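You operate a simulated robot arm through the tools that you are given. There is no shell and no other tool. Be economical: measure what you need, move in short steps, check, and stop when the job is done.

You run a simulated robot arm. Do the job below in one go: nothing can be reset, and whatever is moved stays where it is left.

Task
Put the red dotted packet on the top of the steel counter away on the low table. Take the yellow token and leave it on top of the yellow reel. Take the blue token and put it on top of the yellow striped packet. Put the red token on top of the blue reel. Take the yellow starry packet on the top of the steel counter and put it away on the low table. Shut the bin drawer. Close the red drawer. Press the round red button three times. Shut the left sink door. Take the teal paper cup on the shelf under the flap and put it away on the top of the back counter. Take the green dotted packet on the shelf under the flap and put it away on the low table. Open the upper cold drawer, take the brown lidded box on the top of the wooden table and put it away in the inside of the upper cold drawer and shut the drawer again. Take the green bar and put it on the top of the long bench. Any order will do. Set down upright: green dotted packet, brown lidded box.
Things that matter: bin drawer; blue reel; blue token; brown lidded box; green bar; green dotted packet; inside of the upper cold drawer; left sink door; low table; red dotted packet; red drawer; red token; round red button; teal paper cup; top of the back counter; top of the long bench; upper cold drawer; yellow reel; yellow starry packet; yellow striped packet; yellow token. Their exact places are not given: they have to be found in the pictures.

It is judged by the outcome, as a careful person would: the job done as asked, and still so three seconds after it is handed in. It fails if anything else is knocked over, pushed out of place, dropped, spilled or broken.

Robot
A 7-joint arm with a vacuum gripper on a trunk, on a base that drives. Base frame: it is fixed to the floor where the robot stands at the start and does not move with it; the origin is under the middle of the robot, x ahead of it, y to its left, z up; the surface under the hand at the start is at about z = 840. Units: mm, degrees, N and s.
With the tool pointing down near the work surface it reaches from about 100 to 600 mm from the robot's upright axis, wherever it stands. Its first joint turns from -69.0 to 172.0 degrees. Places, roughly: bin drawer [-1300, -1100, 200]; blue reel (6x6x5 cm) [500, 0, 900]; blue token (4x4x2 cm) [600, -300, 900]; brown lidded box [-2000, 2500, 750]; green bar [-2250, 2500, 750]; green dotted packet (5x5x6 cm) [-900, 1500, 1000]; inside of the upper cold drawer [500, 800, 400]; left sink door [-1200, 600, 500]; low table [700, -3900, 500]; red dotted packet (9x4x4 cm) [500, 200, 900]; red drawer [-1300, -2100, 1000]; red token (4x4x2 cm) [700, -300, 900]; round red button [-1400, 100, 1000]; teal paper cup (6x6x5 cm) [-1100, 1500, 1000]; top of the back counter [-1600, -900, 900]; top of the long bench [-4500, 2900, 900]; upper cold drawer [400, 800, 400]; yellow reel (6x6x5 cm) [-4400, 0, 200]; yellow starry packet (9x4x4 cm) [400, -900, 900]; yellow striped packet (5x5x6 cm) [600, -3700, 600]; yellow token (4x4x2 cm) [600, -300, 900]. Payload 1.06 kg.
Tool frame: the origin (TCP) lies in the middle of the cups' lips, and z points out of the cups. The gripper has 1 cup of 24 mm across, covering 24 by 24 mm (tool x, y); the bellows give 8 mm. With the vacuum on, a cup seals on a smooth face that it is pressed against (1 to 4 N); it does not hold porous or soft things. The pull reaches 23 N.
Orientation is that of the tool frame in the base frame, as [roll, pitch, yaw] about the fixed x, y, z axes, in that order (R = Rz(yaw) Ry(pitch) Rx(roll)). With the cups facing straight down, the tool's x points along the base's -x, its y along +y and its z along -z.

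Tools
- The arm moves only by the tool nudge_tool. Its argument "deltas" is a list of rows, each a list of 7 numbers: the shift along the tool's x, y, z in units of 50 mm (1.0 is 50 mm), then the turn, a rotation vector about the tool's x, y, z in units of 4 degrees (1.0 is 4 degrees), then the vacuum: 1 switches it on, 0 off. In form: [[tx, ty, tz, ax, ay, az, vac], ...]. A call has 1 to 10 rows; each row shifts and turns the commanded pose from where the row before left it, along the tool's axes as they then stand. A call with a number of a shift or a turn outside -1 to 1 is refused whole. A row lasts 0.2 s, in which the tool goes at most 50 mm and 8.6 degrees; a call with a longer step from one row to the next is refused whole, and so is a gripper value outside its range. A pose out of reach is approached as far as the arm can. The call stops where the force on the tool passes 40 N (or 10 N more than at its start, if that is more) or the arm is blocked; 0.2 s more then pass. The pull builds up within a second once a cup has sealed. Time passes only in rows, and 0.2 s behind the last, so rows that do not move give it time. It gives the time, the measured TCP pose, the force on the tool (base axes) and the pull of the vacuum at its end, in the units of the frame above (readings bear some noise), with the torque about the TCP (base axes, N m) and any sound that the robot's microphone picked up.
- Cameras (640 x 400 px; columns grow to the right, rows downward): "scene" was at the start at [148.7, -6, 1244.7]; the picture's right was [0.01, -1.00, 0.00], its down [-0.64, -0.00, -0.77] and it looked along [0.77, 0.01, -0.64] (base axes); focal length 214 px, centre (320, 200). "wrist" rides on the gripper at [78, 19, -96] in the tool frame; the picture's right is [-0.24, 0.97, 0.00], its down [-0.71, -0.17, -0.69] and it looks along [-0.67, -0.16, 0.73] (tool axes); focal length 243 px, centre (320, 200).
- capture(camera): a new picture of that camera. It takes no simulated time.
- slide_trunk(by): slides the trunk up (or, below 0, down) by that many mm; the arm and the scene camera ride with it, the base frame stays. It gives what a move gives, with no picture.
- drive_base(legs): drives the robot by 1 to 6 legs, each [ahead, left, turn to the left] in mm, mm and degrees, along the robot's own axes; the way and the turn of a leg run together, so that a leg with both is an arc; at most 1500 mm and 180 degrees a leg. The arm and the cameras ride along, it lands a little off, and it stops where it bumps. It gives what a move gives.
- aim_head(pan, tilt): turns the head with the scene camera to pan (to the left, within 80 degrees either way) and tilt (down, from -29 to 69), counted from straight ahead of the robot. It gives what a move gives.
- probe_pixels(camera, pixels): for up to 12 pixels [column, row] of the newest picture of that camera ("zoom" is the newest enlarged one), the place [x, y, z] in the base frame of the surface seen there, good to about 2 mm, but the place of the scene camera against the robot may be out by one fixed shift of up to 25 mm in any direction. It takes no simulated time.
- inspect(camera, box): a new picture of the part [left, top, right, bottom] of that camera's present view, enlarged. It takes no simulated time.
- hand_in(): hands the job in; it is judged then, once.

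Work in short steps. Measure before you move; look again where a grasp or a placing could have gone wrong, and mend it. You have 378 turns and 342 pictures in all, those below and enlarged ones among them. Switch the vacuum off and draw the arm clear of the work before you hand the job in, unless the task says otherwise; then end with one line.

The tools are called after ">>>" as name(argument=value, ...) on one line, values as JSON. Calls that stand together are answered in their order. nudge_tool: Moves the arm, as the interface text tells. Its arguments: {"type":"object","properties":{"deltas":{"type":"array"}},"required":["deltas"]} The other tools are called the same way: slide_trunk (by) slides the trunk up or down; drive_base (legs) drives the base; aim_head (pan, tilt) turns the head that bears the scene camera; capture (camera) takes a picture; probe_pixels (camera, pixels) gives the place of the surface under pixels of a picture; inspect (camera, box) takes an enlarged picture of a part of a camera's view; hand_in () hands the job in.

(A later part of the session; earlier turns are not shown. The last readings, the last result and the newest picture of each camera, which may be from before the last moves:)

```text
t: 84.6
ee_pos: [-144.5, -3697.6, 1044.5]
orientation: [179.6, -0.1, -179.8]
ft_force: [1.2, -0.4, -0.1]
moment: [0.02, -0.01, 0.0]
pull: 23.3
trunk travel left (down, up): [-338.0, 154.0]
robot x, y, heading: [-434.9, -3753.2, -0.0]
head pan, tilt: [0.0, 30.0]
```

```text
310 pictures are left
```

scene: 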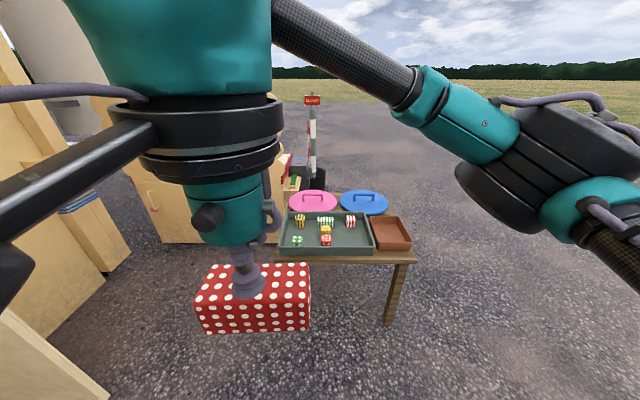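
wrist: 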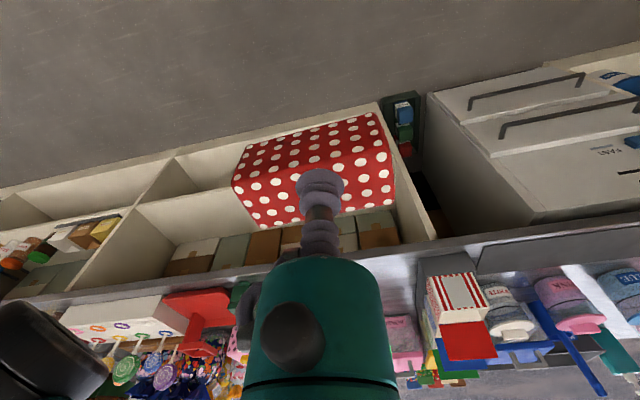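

I enlarge the table to see the free room and the yellow striped packet.

>>> inspect(camera="scene", box=[260, 170, 420, 270])

>>> probe_pixels(camera="scene", pixels=[[300, 215], [326, 218], [350, 218], [326, 237], [345, 235], [298, 238], [395, 235], [415, 260], [285, 258], [365, 200], [345, 250]])

```text
4.00 times, centred on (340, 220) of scene
```

zoom: 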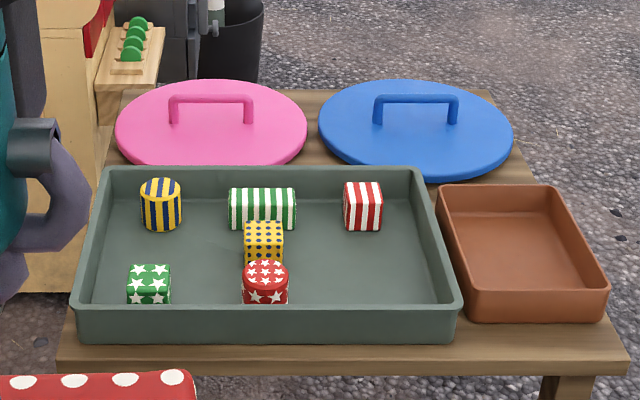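

```text
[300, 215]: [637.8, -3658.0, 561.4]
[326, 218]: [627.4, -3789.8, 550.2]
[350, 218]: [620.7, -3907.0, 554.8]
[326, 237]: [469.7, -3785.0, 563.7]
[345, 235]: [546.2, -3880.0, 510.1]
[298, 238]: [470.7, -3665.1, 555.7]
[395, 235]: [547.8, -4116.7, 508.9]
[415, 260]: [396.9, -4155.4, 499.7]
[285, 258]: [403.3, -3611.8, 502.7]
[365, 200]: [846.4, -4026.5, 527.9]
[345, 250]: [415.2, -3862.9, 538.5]
```

The tray on the low table has free spots; e.g. its front right around (480,-3880). I drive to about x=90, y=-3810 facing the table.

>>> drive_base(legs=[[500, -60, 0]])

>>> aim_head(pan=0, tilt=65)

>>> capture(camera="scene")

>>> capture(camera="wrist")

```text
t: 87.5
ee_pos: [352.5, -3760.3, 1043.3]
orientation: [179.6, -0.1, 179.9]
ft_force: [0.5, 0.0, -1.5]
moment: [0.02, 0.02, -0.02]
pull: 23.1
trunk travel left (down, up): [-338.0, 154.0]
robot x, y, heading: [58.6, -3811.6, -0.1]
head pan, tilt: [0.0, 30.0]
```

```text
t: 88.5
ee_pos: [351.9, -3758.5, 1044.5]
orientation: [179.6, -0.1, 179.9]
ft_force: [0.4, -0.2, -0.5]
moment: [0.03, -0.02, -0.02]
pull: 22.9
trunk travel left (down, up): [-338.0, 154.0]
robot x, y, heading: [56.7, -3814.9, -0.3]
head pan, tilt: [0.0, 65.0]
```

```text
308 pictures are left
```

scene: 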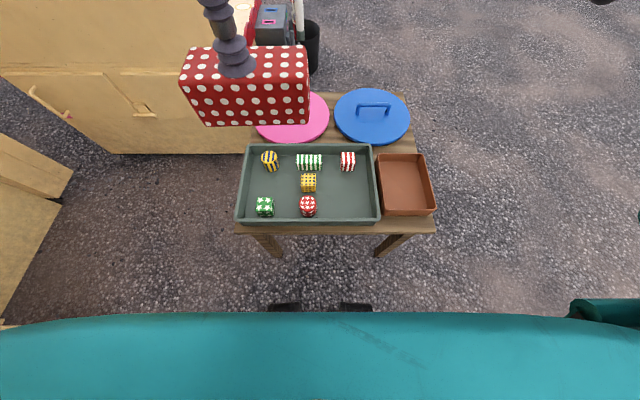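

```text
307 pictures are left
```

wrist: 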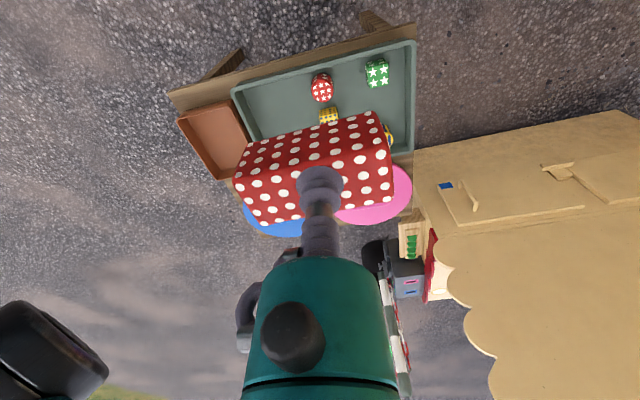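

There is still ~85 mm of room before the table. I drive 50 ahead and slide the trunk down 320.

>>> drive_base(legs=[[45, 0, 0]])

>>> slide_trunk(by=-320)

>>> capture(camera="wrist")

>>> capture(camera="scene")

```text
t: 89.4
ee_pos: [396.7, -3759.9, 1045.1]
orientation: [179.6, -0.1, 180.0]
ft_force: [0.4, -0.3, -0.6]
moment: [-0.01, 0.02, 0.01]
pull: 22.8
trunk travel left (down, up): [-338.0, 154.0]
robot x, y, heading: [103.1, -3811.2, -0.1]
head pan, tilt: [0.0, 65.0]
```

```text
t: 91.2
ee_pos: [414.4, -3756.7, 870.8]
orientation: [179.5, -2.1, 176.3]
ft_force: [0.1, 0.4, -0.5]
moment: [0.0, -0.02, 0.0]
pull: 23.4
trunk travel left (down, up): [-169.0, 324.0]
robot x, y, heading: [106.8, -3811.1, -0.2]
head pan, tilt: [0.0, 65.0]
stopped: the force on the tool passed its limit at 54 N (the readings are from after the stop); the commanded pose is now the measured one
```

```text
306 pictures are left
```

wrist: 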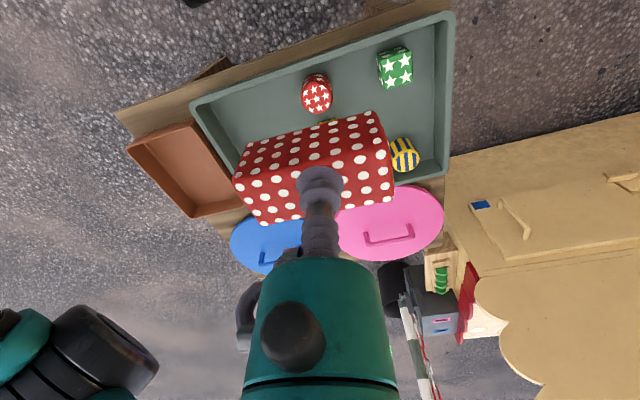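

```text
305 pictures are left
```

scene: 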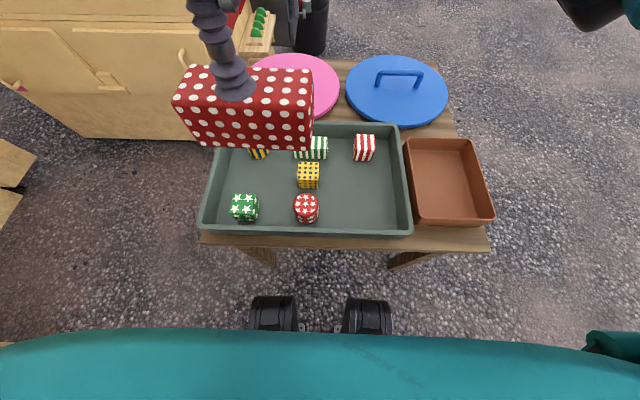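

Something stopped the slide at trunk −260 though the packet is in mid-air (z 871). I look to the right and left of the robot to see what touched.

>>> aim_head(pan=-60, tilt=60)

>>> capture(camera="scene")

>>> aim_head(pan=60, tilt=45)

>>> capture(camera="scene")

```text
t: 92.5
ee_pos: [415.6, -3757.6, 872.5]
orientation: [179.5, -2.1, 176.1]
ft_force: [1.4, -3.3, -7.0]
moment: [0.51, 0.17, 0.08]
pull: 23.1
trunk travel left (down, up): [-169.0, 324.0]
robot x, y, heading: [102.9, -3811.4, -0.1]
head pan, tilt: [-60.0, 60.0]
```

```text
304 pictures are left
```

scene: 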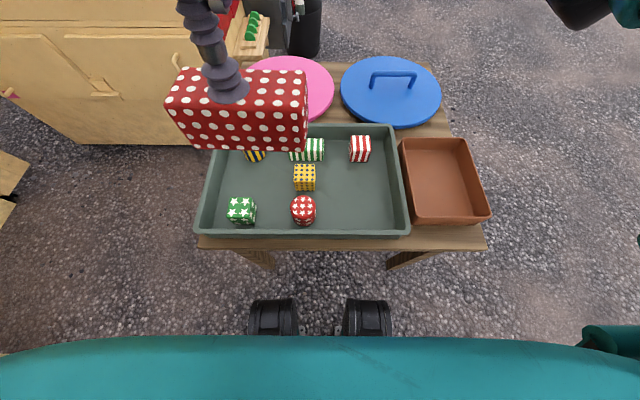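

```text
t: 94.5
ee_pos: [414.2, -3757.1, 871.7]
orientation: [179.5, -2.2, 176.1]
ft_force: [0.6, 0.3, -0.3]
moment: [-0.05, -0.02, 0.01]
pull: 23.1
trunk travel left (down, up): [-169.0, 324.0]
robot x, y, heading: [103.4, -3813.2, -0.1]
head pan, tilt: [60.0, 45.0]
```

```text
303 pictures are left
```

scene: 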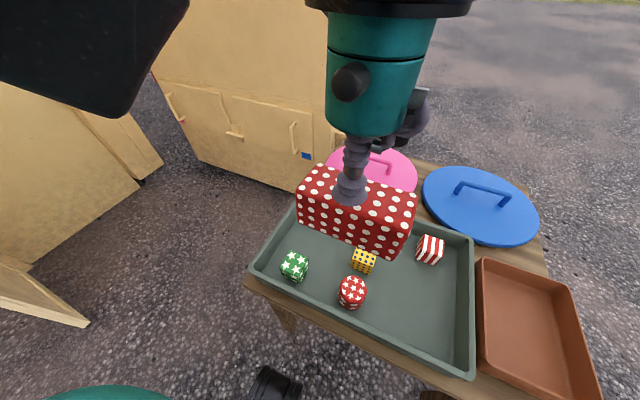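

The head view didn't follow the pan; perhaps a link is by the head. I capture again with the head right and tilt less.

>>> aim_head(pan=-70, tilt=40)

>>> capture(camera="scene")

```text
t: 96.6
ee_pos: [413.1, -3757.2, 870.6]
orientation: [179.6, -1.9, 176.6]
ft_force: [0.0, -0.2, -0.9]
moment: [0.05, 0.0, 0.02]
pull: 22.6
trunk travel left (down, up): [-169.0, 324.0]
robot x, y, heading: [105.1, -3814.4, -0.0]
head pan, tilt: [-70.0, 40.0]
```

```text
302 pictures are left
```

scene: 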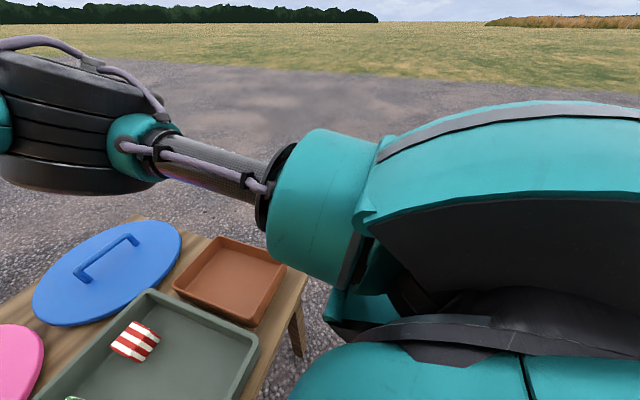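

Nothing visible is touching. I try a shorter slide (-60) to see whether there is a real obstacle.

>>> slide_trunk(by=-60)

```text
t: 97.6
ee_pos: [413.4, -3756.6, 810.6]
orientation: [179.7, -2.1, 176.7]
ft_force: [-0.7, 0.8, -1.5]
moment: [0.02, -0.02, 0.02]
pull: 23.0
trunk travel left (down, up): [-109.0, 384.0]
robot x, y, heading: [102.4, -3814.3, -0.1]
head pan, tilt: [-70.0, 40.0]
```

That went fine. Now I move over the tray's free front-right spot, (485,-3880), staying at z≈810, and look.

>>> nudge_tool(deltas=[[-0.4, -0.7, 0, 0, 0, 0, 1], [-0.4, -0.7, 0, 0, 0, 0, 1], [-0.4, -0.7, 0, 0, 0.5, 0.8, 1], [-0.2, -0.4, 0.3, 0, 0, 0, 1], [0, 0, 0.8, 0, 0, 0, 1]])

>>> aim_head(pan=0, tilt=55)

>>> capture(camera="scene")

>>> capture(camera="wrist")

```text
t: 98.8
ee_pos: [470.9, -3885.6, 751.5]
orientation: [179.6, -4.2, 173.5]
ft_force: [0.1, 0.7, -0.5]
moment: [-0.01, -0.01, 0.03]
pull: 22.9
trunk travel left (down, up): [-109.0, 384.0]
robot x, y, heading: [102.5, -3813.0, -0.0]
head pan, tilt: [-70.0, 40.0]
```

```text
t: 100.2
ee_pos: [471.1, -3886.3, 752.3]
orientation: [179.7, -4.1, 173.4]
ft_force: [-1.4, 0.3, 0.2]
moment: [-0.02, 0.04, -0.02]
pull: 23.2
trunk travel left (down, up): [-109.0, 384.0]
robot x, y, heading: [105.4, -3815.8, 0.0]
head pan, tilt: [0.0, 55.0]
```

```text
301 pictures are left
```

scene: 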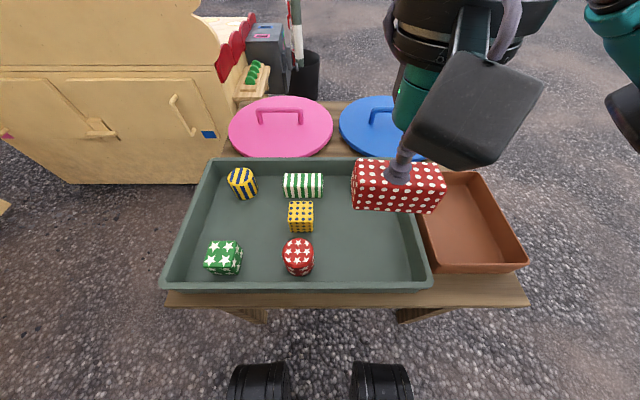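

```text
300 pictures are left
```

wrist: 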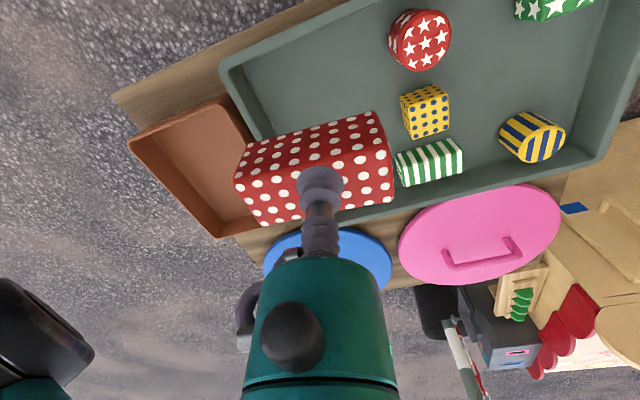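

I undo the turn error (yaw 173.5, pitch −4.2) and probe the tray's geometry.

>>> nudge_tool(deltas=[[0, 0, 0, 0, -0.5, -0.8, 1], [0, 0, 0, 0, -0.5, -0.8, 1], [0, 0, 0, 0, 0, 0, 1]])

>>> capture(camera="wrist")

```text
t: 101.0
ee_pos: [470.3, -3885.6, 752.4]
orientation: [179.5, 0.1, 179.7]
ft_force: [0.6, 0.1, 0.7]
moment: [0.0, -0.02, 0.0]
pull: 22.6
trunk travel left (down, up): [-109.0, 384.0]
robot x, y, heading: [107.2, -3815.2, -0.1]
head pan, tilt: [0.0, 55.0]
```

```text
299 pictures are left
```

wrist: 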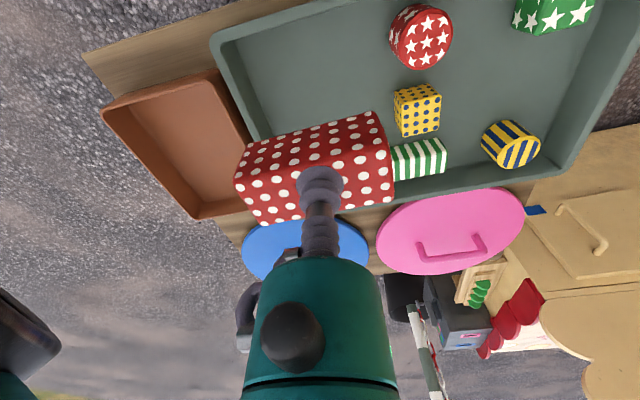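

>>> probe_pixels(camera="wrist", pixels=[[215, 38], [230, 45], [300, 80], [420, 35], [415, 105], [512, 140], [420, 150], [300, 30], [245, 130], [255, 128], [360, 60]])

```text
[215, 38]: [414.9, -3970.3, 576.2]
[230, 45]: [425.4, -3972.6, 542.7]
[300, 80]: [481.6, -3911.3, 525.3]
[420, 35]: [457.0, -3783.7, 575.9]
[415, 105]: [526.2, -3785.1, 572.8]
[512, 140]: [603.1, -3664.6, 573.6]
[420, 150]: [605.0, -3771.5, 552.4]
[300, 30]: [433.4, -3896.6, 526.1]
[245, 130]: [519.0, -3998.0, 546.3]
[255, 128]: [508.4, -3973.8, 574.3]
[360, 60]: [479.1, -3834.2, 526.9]
```

Tray floor z≈526, and the spot under the tool (470,-3886) is free. I lower to TCP ≈ 575, then in small steps.

>>> nudge_tool(deltas=[[0, 0, 0.9, 0, 0, 0, 1], [0, 0, 0.9, 0, 0, 0, 1], [0, 0, 0.9, 0, 0, 0, 1], [0, 0, 0.7, 0, 0, 0, 1], [0, 0, 0.15, 0, 0, 0, 1], [0, 0, 0.06, 0, 0, 0, 1], [0, 0, 0, 0, 0, 0, 1]])

```text
t: 102.6
ee_pos: [469.6, -3883.9, 572.7]
orientation: [179.5, -0.1, 179.7]
ft_force: [-0.4, 0.2, -0.2]
moment: [-0.04, -0.01, 0.02]
pull: 22.6
trunk travel left (down, up): [-109.0, 384.0]
robot x, y, heading: [104.0, -3810.5, -0.2]
head pan, tilt: [0.0, 55.0]
```

>>> nudge_tool(deltas=[[0, 0, 0.06, 0, 0, 0, 1], [0, 0, 0.06, 0, 0, 0, 1], [0, 0, 0.04, 0, 0, 0, 1], [0, 0, 0, 0, 0, 0, 1]])

```text
t: 103.6
ee_pos: [470.5, -3883.8, 565.1]
orientation: [179.4, 0.2, 179.8]
ft_force: [0.0, 2.8, 15.0]
moment: [-0.09, 0.01, 0.05]
pull: 23.1
trunk travel left (down, up): [-109.0, 384.0]
robot x, y, heading: [104.9, -3812.9, -0.2]
head pan, tilt: [0.0, 55.0]
```

Contact. Release, wait and lift to ~z 750.

>>> nudge_tool(deltas=[[0, 0, -0.06, 0, 0, 0, 0], [0, 0, 0, 0, 0, 0, 0], [0, 0, 0, 0, 0, 0, 0], [0, 0, -0.3, 0, 0, 0, 0], [0, 0, -0.9, 0, 0, 0, 0], [0, 0, -0.9, 0, 0, 0, 0], [0, 0, -0.9, 0, 0, 0, 0], [0, 0, -0.9, 0, 0, 0, 0]])

>>> capture(camera="wrist")

```text
t: 105.4
ee_pos: [469.9, -3885.6, 763.6]
orientation: [179.5, 0.0, 179.8]
ft_force: [-1.1, -0.7, -0.6]
moment: [-0.01, 0.0, -0.01]
pull: 0.0
trunk travel left (down, up): [-109.0, 384.0]
robot x, y, heading: [101.6, -3813.8, -0.1]
head pan, tilt: [0.0, 55.0]
```

```text
298 pictures are left
```

wrist: 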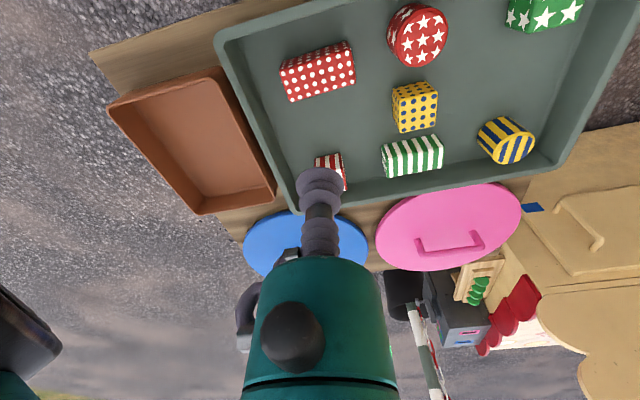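

Red dotted packet is in the tray. While here I probe the yellow striped packet's top (about (508,140)) for later.

>>> inspect(camera="wrist", box=[440, 90, 560, 190])

>>> probe_pixels(camera="wrist", pixels=[[512, 145], [487, 125], [532, 142], [505, 162], [515, 132]])

```text
4.00 times, centred on (500, 140) of wrist
```

zoom: 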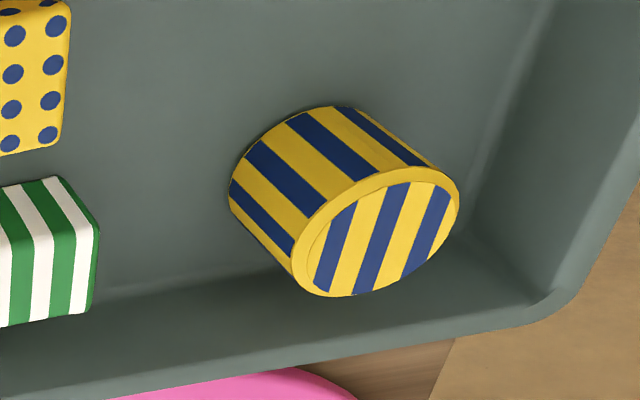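

```text
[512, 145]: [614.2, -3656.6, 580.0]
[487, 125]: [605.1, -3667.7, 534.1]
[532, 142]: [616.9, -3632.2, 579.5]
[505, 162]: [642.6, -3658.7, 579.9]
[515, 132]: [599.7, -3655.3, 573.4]
```

Packet top centre ≈ (618,-3655,580). Now I raise the trunk, draw the arm in, and drive back through the door.

>>> slide_trunk(by=200)

>>> nudge_tool(deltas=[[0.7, 0.6, 0, 0, 0, 0, 0], [0.7, 0.6, 0, 0, 0, 0, 0], [0, 0.6, -0.5, 0, 0, 0, 0], [0, 0.6, -0.5, 0, 0, 0, 0]])

>>> drive_base(legs=[[-545, 0, 0], [0, 700, 0]])

```text
t: 107.5
ee_pos: [470.3, -3885.8, 962.2]
orientation: [179.5, 0.1, 179.8]
ft_force: [0.6, 0.2, 0.0]
moment: [0.02, 0.02, 0.04]
pull: 0.1
trunk travel left (down, up): [-309.0, 184.0]
robot x, y, heading: [105.3, -3813.0, -0.1]
head pan, tilt: [0.0, 55.0]
```

```text
t: 108.5
ee_pos: [399.2, -3765.0, 1013.3]
orientation: [179.5, 0.2, 179.8]
ft_force: [-0.1, 0.6, -0.4]
moment: [0.01, 0.02, 0.02]
pull: 0.0
trunk travel left (down, up): [-309.0, 184.0]
robot x, y, heading: [106.4, -3814.7, -0.1]
head pan, tilt: [0.0, 55.0]
```

```text
t: 117.8
ee_pos: [-127.9, -3062.0, 1013.8]
orientation: [179.5, 0.0, 179.8]
ft_force: [0.3, 0.1, 0.0]
moment: [-0.01, 0.01, 0.01]
pull: 0.0
trunk travel left (down, up): [-309.0, 184.0]
robot x, y, heading: [-422.6, -3108.4, -0.2]
head pan, tilt: [0.0, 55.0]
```

At (-423,-3108). I continue left through the doorway to y≈-900.

>>> drive_base(legs=[[0, 800, 0], [0, 700, 0]])

>>> drive_base(legs=[[0, 600, 0]])

>>> aim_head(pan=0, tilt=30)

>>> capture(camera="scene")

```text
t: 131.5
ee_pos: [-137.5, -1545.2, 1014.2]
orientation: [179.5, 0.1, -179.2]
ft_force: [0.7, 0.0, -0.2]
moment: [0.0, 0.01, 0.0]
pull: 0.1
trunk travel left (down, up): [-309.0, 184.0]
robot x, y, heading: [-436.7, -1596.5, 1.0]
head pan, tilt: [0.0, 55.0]
```

```text
t: 137.3
ee_pos: [-142.2, -943.7, 1013.6]
orientation: [179.4, 0.2, -179.9]
ft_force: [0.4, -0.9, -0.8]
moment: [-0.03, 0.01, 0.02]
pull: 0.0
trunk travel left (down, up): [-309.0, 184.0]
robot x, y, heading: [-438.5, -991.9, 0.3]
head pan, tilt: [0.0, 55.0]
```

```text
t: 138.2
ee_pos: [-142.5, -944.3, 1013.6]
orientation: [179.5, 0.1, -179.9]
ft_force: [0.2, -0.3, 0.6]
moment: [-0.03, 0.01, 0.01]
pull: 0.0
trunk travel left (down, up): [-309.0, 184.0]
robot x, y, heading: [-437.1, -993.6, 0.3]
head pan, tilt: [0.0, 30.0]
```

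```text
296 pictures are left
```

scene: 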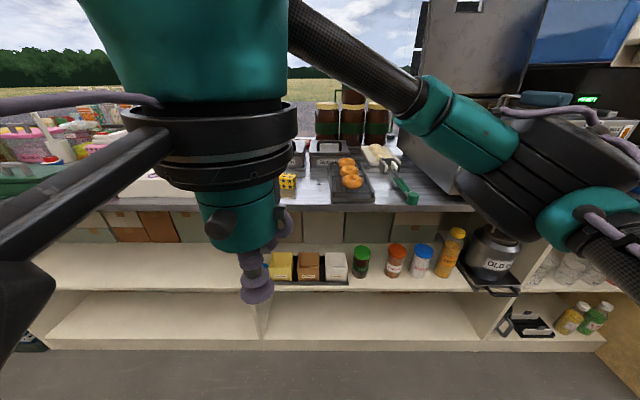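

A yellow patterned packet shows at (287,180). I enlarge it.

>>> inspect(camera="scene", box=[260, 140, 360, 215])

>>> probe_pixels(camera="scene", pixels=[[287, 180], [350, 190], [330, 205], [380, 195], [400, 190], [165, 190], [460, 190]])

```text
5.33 times, centred on (310, 178) of scene
```

zoom: 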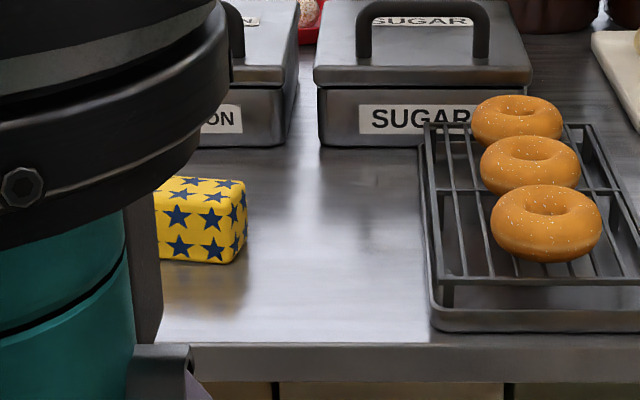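

```text
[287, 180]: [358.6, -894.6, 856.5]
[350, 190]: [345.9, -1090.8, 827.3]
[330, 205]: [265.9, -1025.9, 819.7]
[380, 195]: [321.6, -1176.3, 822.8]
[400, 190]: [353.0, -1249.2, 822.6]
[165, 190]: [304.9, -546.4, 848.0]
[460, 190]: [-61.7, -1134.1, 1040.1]
```

Packet around (385,-880). I drive forward with a leftward shift and look with the wrist camera.

>>> drive_base(legs=[[380, 100, 0]])

>>> capture(camera="wrist")

>>> capture(camera="scene")

```text
t: 140.6
ee_pos: [231.2, -842.6, 1015.1]
orientation: [179.5, 0.2, -179.9]
ft_force: [-0.7, 0.0, 0.1]
moment: [0.01, 0.02, 0.02]
pull: 0.0
trunk travel left (down, up): [-309.0, 184.0]
robot x, y, heading: [-61.2, -890.6, 0.4]
head pan, tilt: [0.0, 30.0]
```

```text
294 pictures are left
```

wrist: 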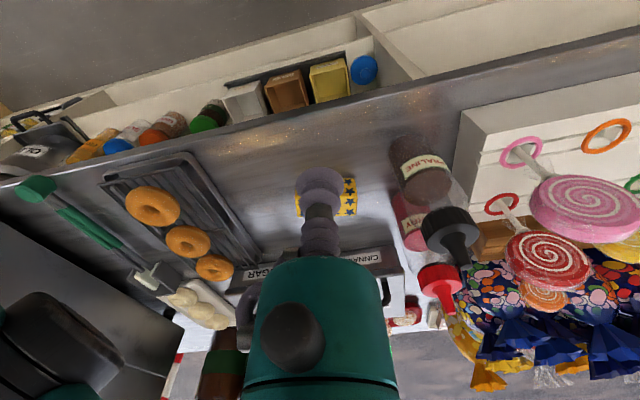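

```text
293 pictures are left
```

scene: 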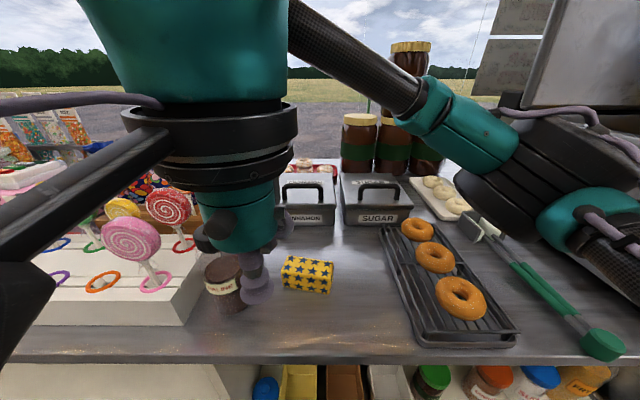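

I probe the packet's face and the neighbouring bottles.

>>> probe_pixels(camera="wrist", pixels=[[350, 197], [300, 210], [345, 185], [415, 165], [450, 225], [440, 275], [410, 225], [465, 240]])

>>> probe_pixels(camera="scene", pixels=[[310, 265], [285, 262], [333, 268], [284, 285], [330, 290], [220, 265], [235, 290]])

>>> inspect(camera="scene", box=[180, 220, 360, 330])

```text
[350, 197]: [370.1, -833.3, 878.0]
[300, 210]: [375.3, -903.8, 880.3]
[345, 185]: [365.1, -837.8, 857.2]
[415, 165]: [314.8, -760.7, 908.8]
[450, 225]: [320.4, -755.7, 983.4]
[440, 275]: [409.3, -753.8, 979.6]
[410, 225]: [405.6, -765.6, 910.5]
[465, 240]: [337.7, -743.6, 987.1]
```

```text
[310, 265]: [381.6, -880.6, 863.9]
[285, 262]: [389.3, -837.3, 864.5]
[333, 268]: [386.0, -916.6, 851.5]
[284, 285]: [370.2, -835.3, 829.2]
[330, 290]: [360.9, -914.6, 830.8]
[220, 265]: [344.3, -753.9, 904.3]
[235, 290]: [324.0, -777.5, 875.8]
```

```text
3.56 times, centred on (270, 275) of scene
```

zoom: 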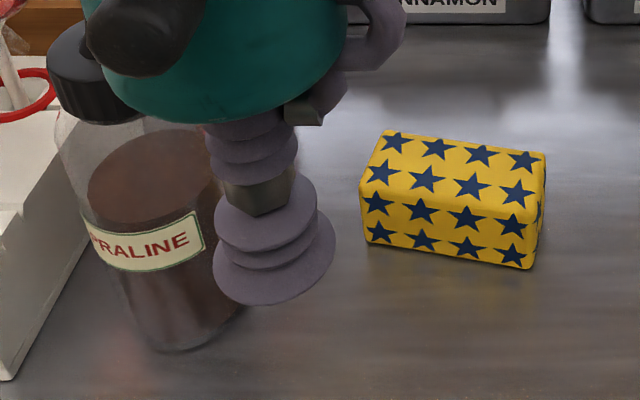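

Packet centre ≈ (386,-871), top ≈ 879; bottles stay >60 mm clear. I move above it and stop at z≈910.

>>> nudge_tool(deltas=[[-0.8, -0.15, 0, 0, 0, 0, 0], [-0.8, -0.15, 0, 0, 0, 0, 0], [-0.8, -0.15, 0, 0, 0, 0, 0], [-0.7, -0.11, 0, 0, 0, 0, 0], [0, 0, 0.8, 0, 0, 0, 0], [0, 0, 0.5, 0, 0, 0, 0]])

>>> capture(camera="wrist")

```text
t: 142.0
ee_pos: [387.7, -869.1, 948.4]
orientation: [179.5, 0.0, -179.9]
ft_force: [0.0, 0.2, 0.0]
moment: [0.02, 0.02, 0.0]
pull: 0.0
trunk travel left (down, up): [-309.0, 184.0]
robot x, y, heading: [-61.6, -888.5, 0.2]
head pan, tilt: [0.0, 30.0]
```

```text
291 pictures are left
```

wrist: 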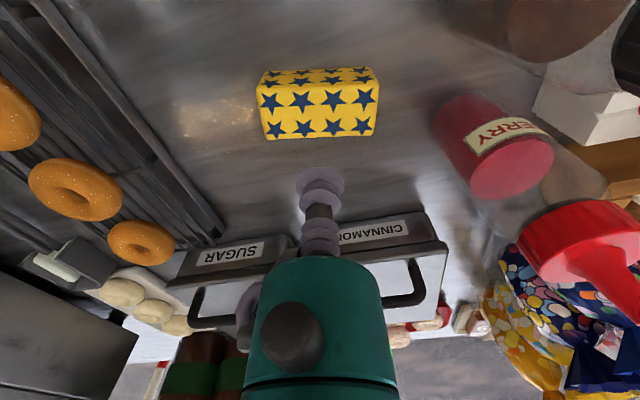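

>>> probe_pixels(camera="wrist", pixels=[[318, 112], [268, 112], [370, 110], [318, 90], [318, 134]])

```text
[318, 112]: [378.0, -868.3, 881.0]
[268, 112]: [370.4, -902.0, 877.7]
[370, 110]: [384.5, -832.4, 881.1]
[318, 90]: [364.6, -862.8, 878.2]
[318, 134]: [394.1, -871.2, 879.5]
```

Top centre ≈ (379,-868,880). I adjust and press down with vacuum.

>>> nudge_tool(deltas=[[0.18, 0.02, 0, 0, 0, 0, 1], [0, 0, 0.8, 0, 0, 0, 1], [0, 0, 0.45, 0, 0, 0, 1], [0, 0, 0.1, 0, 0, 0, 1], [0, 0, 0.06, 0, 0, 0, 1], [0, 0, 0, 0, 0, 0, 1], [0, 0, 0, 0, 0, 0, 1]])

```text
t: 143.6
ee_pos: [378.9, -868.1, 879.0]
orientation: [179.4, 0.2, -179.9]
ft_force: [5.5, 1.5, 15.6]
moment: [-0.07, -0.01, 0.02]
pull: 22.4
trunk travel left (down, up): [-309.0, 184.0]
robot x, y, heading: [-64.6, -892.3, 0.4]
head pan, tilt: [0.0, 30.0]
```

Sealed. I lift and draw it in, then back off from the counter.

>>> nudge_tool(deltas=[[0, 0, -0.3, 0, 0, 0, 1], [0, 0, -0.9, 0, 0, 0, 1], [0, 0, -0.9, 0, 0, 0, 1], [0, 0, -0.8, 0, 0, 0, 1], [0.7, 0.1, 0, 0, 0, 0, 1], [0.7, 0.1, 0, 0, 0, 0, 1], [0.7, 0.1, 0, 0, 0, 0, 1], [0.7, 0.1, 0, 0, 0, 0, 1]])

>>> drive_base(legs=[[-370, 0, -0.3], [0, -700, 0], [0, -700, 0]])

>>> capture(camera="wrist")

```text
t: 145.4
ee_pos: [236.2, -848.1, 1022.3]
orientation: [179.5, 0.1, -180.0]
ft_force: [-0.7, 1.1, -1.0]
moment: [0.02, 0.0, 0.01]
pull: 22.7
trunk travel left (down, up): [-309.0, 184.0]
robot x, y, heading: [-64.0, -891.0, 0.2]
head pan, tilt: [0.0, 30.0]
```

```text
t: 160.0
ee_pos: [-143.3, -2241.2, 1022.1]
orientation: [179.6, 0.0, 178.7]
ft_force: [-0.3, -0.4, -1.0]
moment: [0.0, 0.0, -0.01]
pull: 23.1
trunk travel left (down, up): [-309.0, 184.0]
robot x, y, heading: [-447.3, -2272.0, -1.2]
head pan, tilt: [0.0, 30.0]
```

```text
290 pictures are left
```

wrist: 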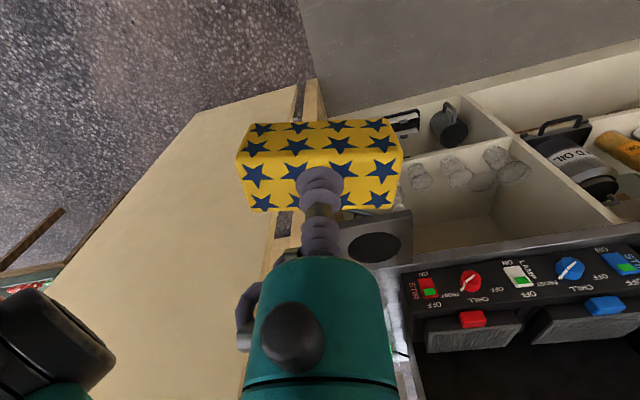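

Through most of the aisle. I correct heading and go on to y≈-3790.

>>> drive_base(legs=[[0, 0, 1.2], [0, -800, 0], [0, -740, 0]])

```text
t: 174.2
ee_pos: [-148.8, -3772.7, 1022.2]
orientation: [179.5, 0.1, 179.6]
ft_force: [0.5, 1.0, 0.2]
moment: [-0.01, -0.01, 0.0]
pull: 23.2
trunk travel left (down, up): [-309.0, 184.0]
robot x, y, heading: [-450.9, -3811.6, -0.3]
head pan, tilt: [0.0, 30.0]
```

Drive to the table, then extend the arm a little before sliding the trunk down.

>>> drive_base(legs=[[552, 0, 0.3]])

>>> nudge_tool(deltas=[[-0.6, -0.5, 0, 0, 0, 0, 1], [-0.6, -0.5, 0, 0, 0, 0, 1], [-0.6, -0.5, 0, 0, 0, 0, 1], [-0.6, -0.5, 0, 0, 0, 0, 1]])

>>> slide_trunk(by=-100)

>>> slide_trunk(by=-100)

>>> capture(camera="wrist")

```text
t: 177.4
ee_pos: [397.6, -3768.1, 1021.5]
orientation: [179.5, 0.0, -179.8]
ft_force: [0.3, -0.6, -0.3]
moment: [0.05, -0.01, 0.0]
pull: 22.9
trunk travel left (down, up): [-309.0, 184.0]
robot x, y, heading: [95.6, -3816.2, 0.6]
head pan, tilt: [0.0, 30.0]
```

```text
t: 178.4
ee_pos: [518.7, -3869.4, 1021.7]
orientation: [179.5, 0.1, -179.7]
ft_force: [-0.3, -0.7, 0.1]
moment: [0.01, -0.02, -0.01]
pull: 22.5
trunk travel left (down, up): [-309.0, 184.0]
robot x, y, heading: [99.4, -3813.0, 0.3]
head pan, tilt: [0.0, 30.0]
```

```text
t: 179.7
ee_pos: [517.9, -3868.2, 922.0]
orientation: [179.6, 0.2, -179.9]
ft_force: [-0.4, 0.1, -0.8]
moment: [0.01, 0.0, -0.01]
pull: 22.6
trunk travel left (down, up): [-209.0, 284.0]
robot x, y, heading: [98.8, -3809.9, 0.3]
head pan, tilt: [0.0, 30.0]
```

```text
t: 181.1
ee_pos: [517.1, -3867.7, 821.5]
orientation: [179.4, 0.1, -179.7]
ft_force: [-1.0, 0.2, -0.3]
moment: [0.03, -0.02, -0.01]
pull: 23.4
trunk travel left (down, up): [-109.0, 384.0]
robot x, y, heading: [99.8, -3814.3, 0.5]
head pan, tilt: [0.0, 30.0]
```

```text
289 pictures are left
```

wrist: 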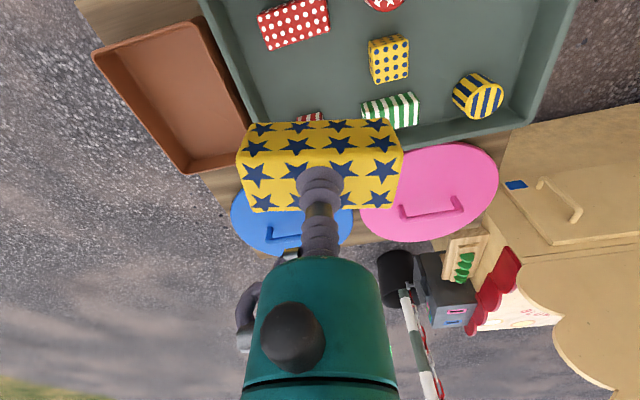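

I probe neighbours to fix the spot.

>>> probe_pixels(camera="wrist", pixels=[[268, 48], [326, 31], [310, 117], [373, 80], [275, 95], [245, 110], [335, 85]])

```text
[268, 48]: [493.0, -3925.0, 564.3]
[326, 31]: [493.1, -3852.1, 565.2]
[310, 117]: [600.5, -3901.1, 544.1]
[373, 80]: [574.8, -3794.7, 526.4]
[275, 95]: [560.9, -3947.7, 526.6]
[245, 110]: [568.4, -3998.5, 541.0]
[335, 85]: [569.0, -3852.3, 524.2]
```

Free band x 500–597; I place at (546,-3890), lowering to TCP ≈ 575.

>>> nudge_tool(deltas=[[-0.58, -0.44, 0, 0, 0, 0, 1], [0, 0, 0.9, 0, 0, 0, 1], [0, 0, 0.9, 0, 0, 0, 1], [0, 0, 0.9, 0, 0, 0, 1], [0, 0, 0.9, 0, 0, 0, 1], [0, 0, 0.9, 0, 0, 0, 1], [0, 0, 0.4, 0, 0, 0, 1], [0, 0, 0.04, 0, 0, 0, 1], [0, 0, 0, 0, 0, 0, 1]])

>>> capture(camera="wrist")

```text
t: 183.1
ee_pos: [546.4, -3887.3, 573.7]
orientation: [179.6, 0.1, -179.8]
ft_force: [1.7, 0.2, -1.0]
moment: [0.01, 0.02, 0.0]
pull: 22.9
trunk travel left (down, up): [-109.0, 384.0]
robot x, y, heading: [101.5, -3810.1, 0.2]
head pan, tilt: [0.0, 30.0]
```

```text
288 pictures are left
```

wrist: 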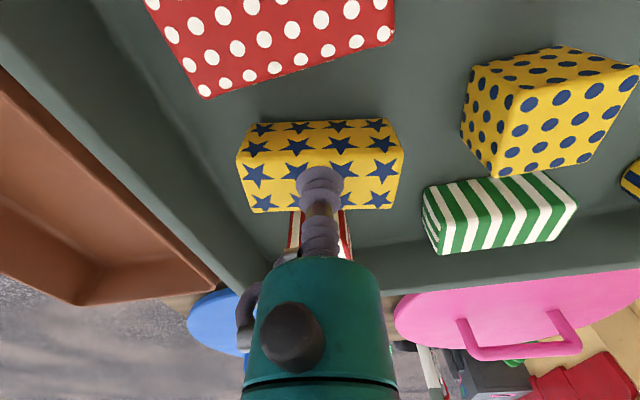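

Well clear of its neighbours; lower the last millimetres.

>>> nudge_tool(deltas=[[0, 0, 0.06, 0, 0, 0, 1], [0, 0, 0.06, 0, 0, 0, 1], [0, 0, 0.05, 0, 0, 0, 1], [0, 0, 0, 0, 0, 0, 1]])

```text
t: 184.1
ee_pos: [547.1, -3886.1, 566.3]
orientation: [179.5, 0.2, -179.8]
ft_force: [-0.7, 0.6, 3.5]
moment: [-0.05, 0.04, -0.03]
pull: 22.3
trunk travel left (down, up): [-109.0, 384.0]
robot x, y, heading: [96.9, -3812.0, 0.4]
head pan, tilt: [0.0, 30.0]
```

Contact; release and lift.

>>> nudge_tool(deltas=[[0, 0, 0, 0, 0, 0, 0], [0, 0, 0, 0, 0, 0, 0], [0, 0, 0, 0, 0, 0, 0], [0, 0, -0.3, 0, 0, 0, 0], [0, 0, -0.9, 0, 0, 0, 0], [0, 0, -0.9, 0, 0, 0, 0], [0, 0, -0.9, 0, 0, 0, 0], [0, 0, -0.9, 0, 0, 0, 0], [0, 0, -0.9, 0, 0, 0, 0]])

>>> capture(camera="wrist")

>>> slide_trunk(by=200)

>>> nudge_tool(deltas=[[0.7, 0.6, 0, 0, 0, 0, 0], [0.7, 0.6, 0, 0, 0, 0, 0], [0.7, 0.6, 0, 0, 0, 0, 0], [0.7, 0.4, 0, 0, 0, 0, 0]])

```text
t: 186.1
ee_pos: [547.9, -3888.6, 807.7]
orientation: [179.6, 0.0, -179.7]
ft_force: [0.1, -0.9, 0.4]
moment: [0.03, 0.0, 0.01]
pull: 0.0
trunk travel left (down, up): [-109.0, 384.0]
robot x, y, heading: [96.3, -3812.1, 0.5]
head pan, tilt: [0.0, 30.0]
```

```text
287 pictures are left
```

wrist: 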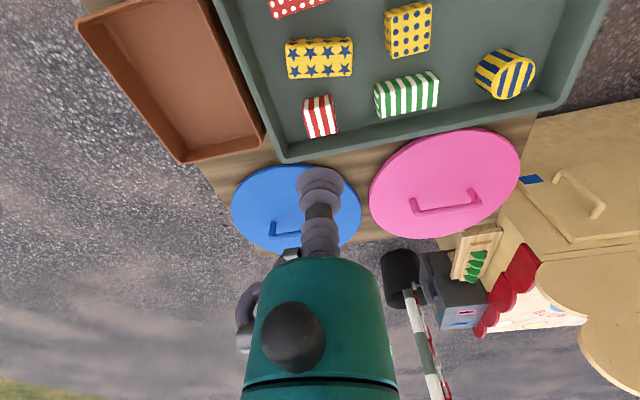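

```text
t: 188.2
ee_pos: [546.6, -3889.9, 1005.7]
orientation: [179.5, 0.1, -179.8]
ft_force: [0.5, 0.1, 0.5]
moment: [0.01, 0.0, 0.0]
pull: 0.1
trunk travel left (down, up): [-309.0, 184.0]
robot x, y, heading: [98.0, -3810.8, 0.3]
head pan, tilt: [0.0, 30.0]
```

```text
t: 189.2
ee_pos: [405.8, -3779.1, 1005.1]
orientation: [179.4, -0.1, -179.8]
ft_force: [0.1, 0.3, 0.2]
moment: [0.02, 0.01, -0.05]
pull: 0.1
trunk travel left (down, up): [-309.0, 184.0]
robot x, y, heading: [97.4, -3810.3, 0.4]
head pan, tilt: [0.0, 30.0]
```

Yellow starry packet is done. I drive back for the blue token: to x≈-440 then left to y≈-250.

>>> drive_base(legs=[[-545, 0, -0.4], [0, 900, 0], [0, 900, 0]])

>>> drive_base(legs=[[0, 600, 0]])

```text
t: 208.0
ee_pos: [-138.9, -1997.1, 1004.6]
orientation: [179.6, 0.1, 180.0]
ft_force: [-0.2, 0.0, 0.7]
moment: [0.01, 0.01, 0.02]
pull: 0.1
trunk travel left (down, up): [-309.0, 184.0]
robot x, y, heading: [-448.2, -2028.7, -0.1]
head pan, tilt: [0.0, 30.0]
```

```text
t: 213.8
ee_pos: [-137.7, -1392.7, 1004.1]
orientation: [179.4, 0.1, 179.6]
ft_force: [0.9, -0.5, -1.1]
moment: [0.0, 0.0, 0.02]
pull: 0.0
trunk travel left (down, up): [-309.0, 184.0]
robot x, y, heading: [-447.5, -1416.2, -0.4]
head pan, tilt: [0.0, 30.0]
```

Continue left 1165, raise the trunk 30 to the earlier −90 setting, then forward.

>>> drive_base(legs=[[0, 1160, 0.4]])

>>> slide_trunk(by=30)

>>> drive_base(legs=[[430, 0, 0]])

>>> capture(camera="wrist")

```text
t: 224.3
ee_pos: [-129.0, -219.6, 1005.0]
orientation: [179.5, 0.1, 179.3]
ft_force: [0.3, -0.1, -0.8]
moment: [0.0, 0.0, -0.02]
pull: 0.1
trunk travel left (down, up): [-309.0, 184.0]
robot x, y, heading: [-436.6, -244.1, -0.7]
head pan, tilt: [0.0, 30.0]
```

```text
t: 225.1
ee_pos: [-128.9, -218.4, 1034.4]
orientation: [179.5, -0.1, 179.3]
ft_force: [-0.5, -0.1, -0.3]
moment: [-0.01, 0.01, 0.03]
pull: 0.2
trunk travel left (down, up): [-339.0, 154.0]
robot x, y, heading: [-437.4, -247.9, -0.8]
head pan, tilt: [0.0, 30.0]
```

```text
t: 227.7
ee_pos: [297.4, -229.2, 1035.8]
orientation: [179.5, 0.1, 178.8]
ft_force: [0.2, 0.5, -0.2]
moment: [0.03, -0.01, -0.01]
pull: 0.1
trunk travel left (down, up): [-339.0, 154.0]
robot x, y, heading: [-14.0, -249.2, -1.2]
head pan, tilt: [0.0, 30.0]
```

```text
286 pictures are left
```

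wrist: 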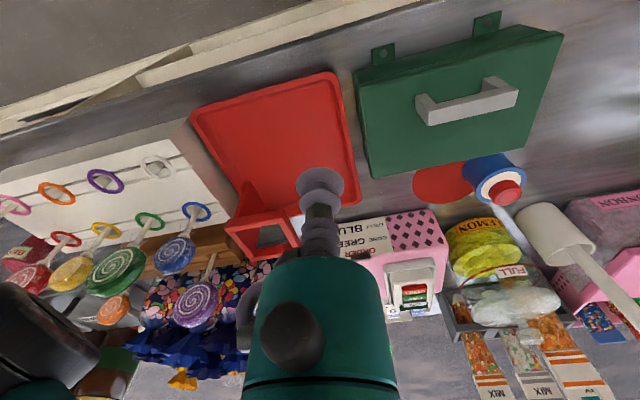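

I close up another 40 mm with a heading fix, then extend over the pink box.

>>> drive_base(legs=[[38, 0, 1.2]])

>>> nudge_tool(deltas=[[-0.9, -0.1, 0, 0, 0, 0, 0], [-0.9, -0.1, 0, 0, 0, 0, 0], [-0.9, -0.1, 0, 0, 0, 0, 0], [-0.9, -0.1, 0, 0, 0, 0, 0], [-0.9, -0.1, 0, 0, 0, 0, 0]])

>>> capture(camera="wrist")

```text
t: 228.6
ee_pos: [333.8, -221.8, 1034.9]
orientation: [179.6, -0.1, 179.7]
ft_force: [1.0, 0.2, -0.2]
moment: [-0.01, 0.02, -0.01]
pull: 0.0
trunk travel left (down, up): [-339.0, 154.0]
robot x, y, heading: [22.9, -250.6, 0.1]
head pan, tilt: [0.0, 30.0]
```

```text
t: 229.8
ee_pos: [556.2, -245.6, 1036.9]
orientation: [179.5, 0.1, -180.0]
ft_force: [-0.2, -0.9, 0.4]
moment: [0.04, 0.0, -0.02]
pull: 0.2
trunk travel left (down, up): [-339.0, 154.0]
robot x, y, heading: [24.2, -250.7, 0.0]
head pan, tilt: [0.0, 30.0]
```

```text
285 pictures are left
```

wrist: 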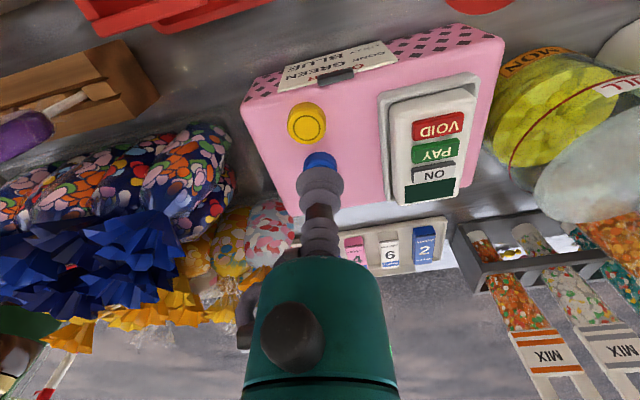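

Blue token lies at about (615,-256). I move there and down to z≈985, then look.

>>> nudge_tool(deltas=[[-0.6, -0.1, 0, 0, 0, 0, 0], [-0.55, -0.1, 0.3, 0, 0, 0, 0], [0, 0, 0.7, 0, 0, 0, 0]])

>>> capture(camera="wrist")

```text
t: 230.6
ee_pos: [617.6, -257.6, 984.9]
orientation: [179.4, 0.1, -180.0]
ft_force: [-0.2, 0.3, 0.7]
moment: [-0.01, -0.02, 0.01]
pull: 0.0
trunk travel left (down, up): [-339.0, 154.0]
robot x, y, heading: [24.6, -253.4, 0.2]
head pan, tilt: [0.0, 30.0]
```

```text
284 pictures are left
```

wrist: 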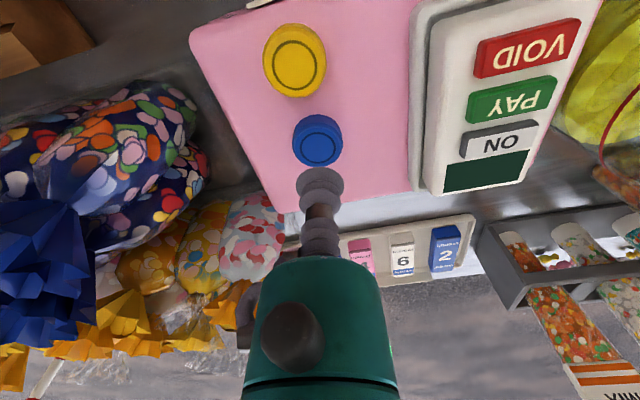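

>>> probe_pixels(camera="wrist", pixels=[[318, 146], [300, 146], [337, 146], [318, 134], [318, 158]])

```text
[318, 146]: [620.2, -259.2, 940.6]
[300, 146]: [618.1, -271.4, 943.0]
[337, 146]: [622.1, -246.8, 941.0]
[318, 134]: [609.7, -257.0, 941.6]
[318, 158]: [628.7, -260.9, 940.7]
```

Blue token top ≈ (619,-259,941). Straight down with vacuum.

>>> nudge_tool(deltas=[[-0.02, -0.03, 0.5, 0, 0, 0, 1], [0, 0, 0.3, 0, 0, 0, 1], [0, 0, 0.08, 0, 0, 0, 1], [0, 0, 0.06, 0, 0, 0, 1], [0, 0, 0, 0, 0, 0, 1], [0, 0, 0, 0, 0, 0, 1]])

```text
t: 232.0
ee_pos: [616.1, -255.7, 938.8]
orientation: [179.3, 0.1, 179.9]
ft_force: [4.5, -0.3, 17.3]
moment: [-0.06, 0.03, -0.04]
pull: 22.6
trunk travel left (down, up): [-339.0, 154.0]
robot x, y, heading: [25.3, -253.9, 0.2]
head pan, tilt: [0.0, 30.0]
```

Sealed. Lift, retract, back off.

>>> nudge_tool(deltas=[[0, 0, -0.3, 0, 0, 0, 1], [0, 0, -0.8, 0, 0, 0, 1], [0.3, 0, -0.6, 0, 0, 0, 1], [0.9, 0.1, 0, 0, 0, 0, 1], [0.9, 0.1, 0, 0, 0, 0, 1], [0.9, 0.1, 0, 0, 0, 0, 1], [0.9, 0.1, 0, 0, 0, 0, 1], [0.9, 0.1, 0, 0, 0, 0, 1], [0.8, 0.1, 0, 0, 0, 0, 1]])

>>> capture(camera="wrist")

>>> drive_base(legs=[[-470, 0, 0], [0, -1000, 0], [0, -600, 0]])

```text
t: 234.0
ee_pos: [335.2, -230.5, 1023.3]
orientation: [179.5, 0.0, 179.9]
ft_force: [0.2, 0.0, 0.4]
moment: [0.0, -0.02, 0.0]
pull: 23.0
trunk travel left (down, up): [-339.0, 154.0]
robot x, y, heading: [23.8, -250.9, -0.0]
head pan, tilt: [0.0, 30.0]
```

```text
283 pictures are left
```

wrist: 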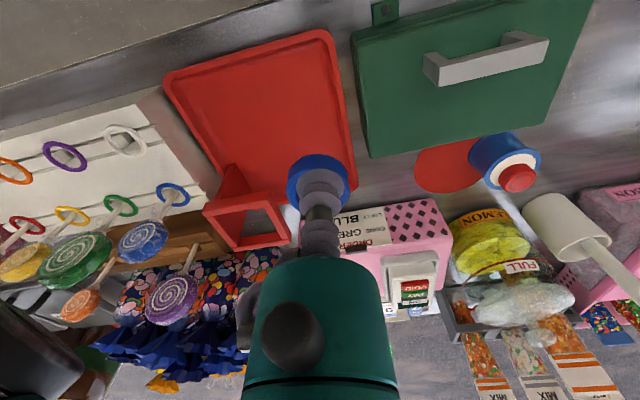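

```text
t: 250.9
ee_pos: [-149.6, -1849.4, 1022.5]
orientation: [179.6, 0.1, 178.8]
ft_force: [0.4, -0.3, 0.8]
moment: [-0.05, 0.03, 0.01]
pull: 22.8
trunk travel left (down, up): [-339.0, 154.0]
robot x, y, heading: [-460.1, -1868.5, -0.8]
head pan, tilt: [0.0, 30.0]
```

I continue to y≈-3720 (the striped packet is at y≈-3655).

>>> drive_base(legs=[[10, 0, 0.8], [0, -1000, 0], [0, -840, 0]])

>>> drive_base(legs=[[500, 0, 0]])

>>> capture(camera="wrist")

```text
t: 267.7
ee_pos: [-143.6, -3686.2, 1022.5]
orientation: [179.4, 0.2, 179.4]
ft_force: [-0.6, 1.1, -1.1]
moment: [0.01, 0.01, 0.01]
pull: 23.0
trunk travel left (down, up): [-339.0, 154.0]
robot x, y, heading: [-453.8, -3709.4, -0.8]
head pan, tilt: [0.0, 30.0]
```

```text
t: 270.6
ee_pos: [356.7, -3697.7, 1023.0]
orientation: [179.5, 0.1, 178.8]
ft_force: [0.2, -0.8, -1.3]
moment: [0.01, 0.0, 0.04]
pull: 23.2
trunk travel left (down, up): [-339.0, 154.0]
robot x, y, heading: [42.6, -3712.2, -1.1]
head pan, tilt: [0.0, 30.0]
```

```text
282 pictures are left
```

wrist: 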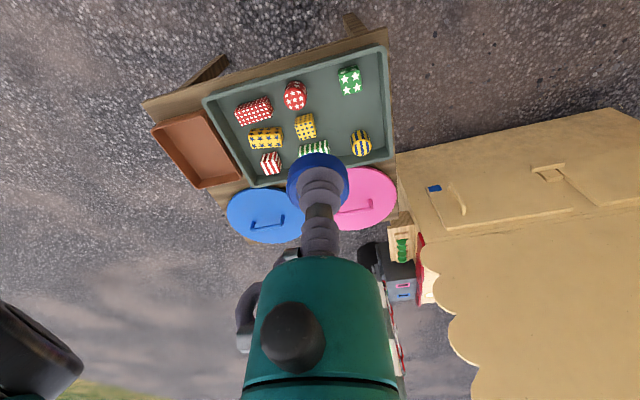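

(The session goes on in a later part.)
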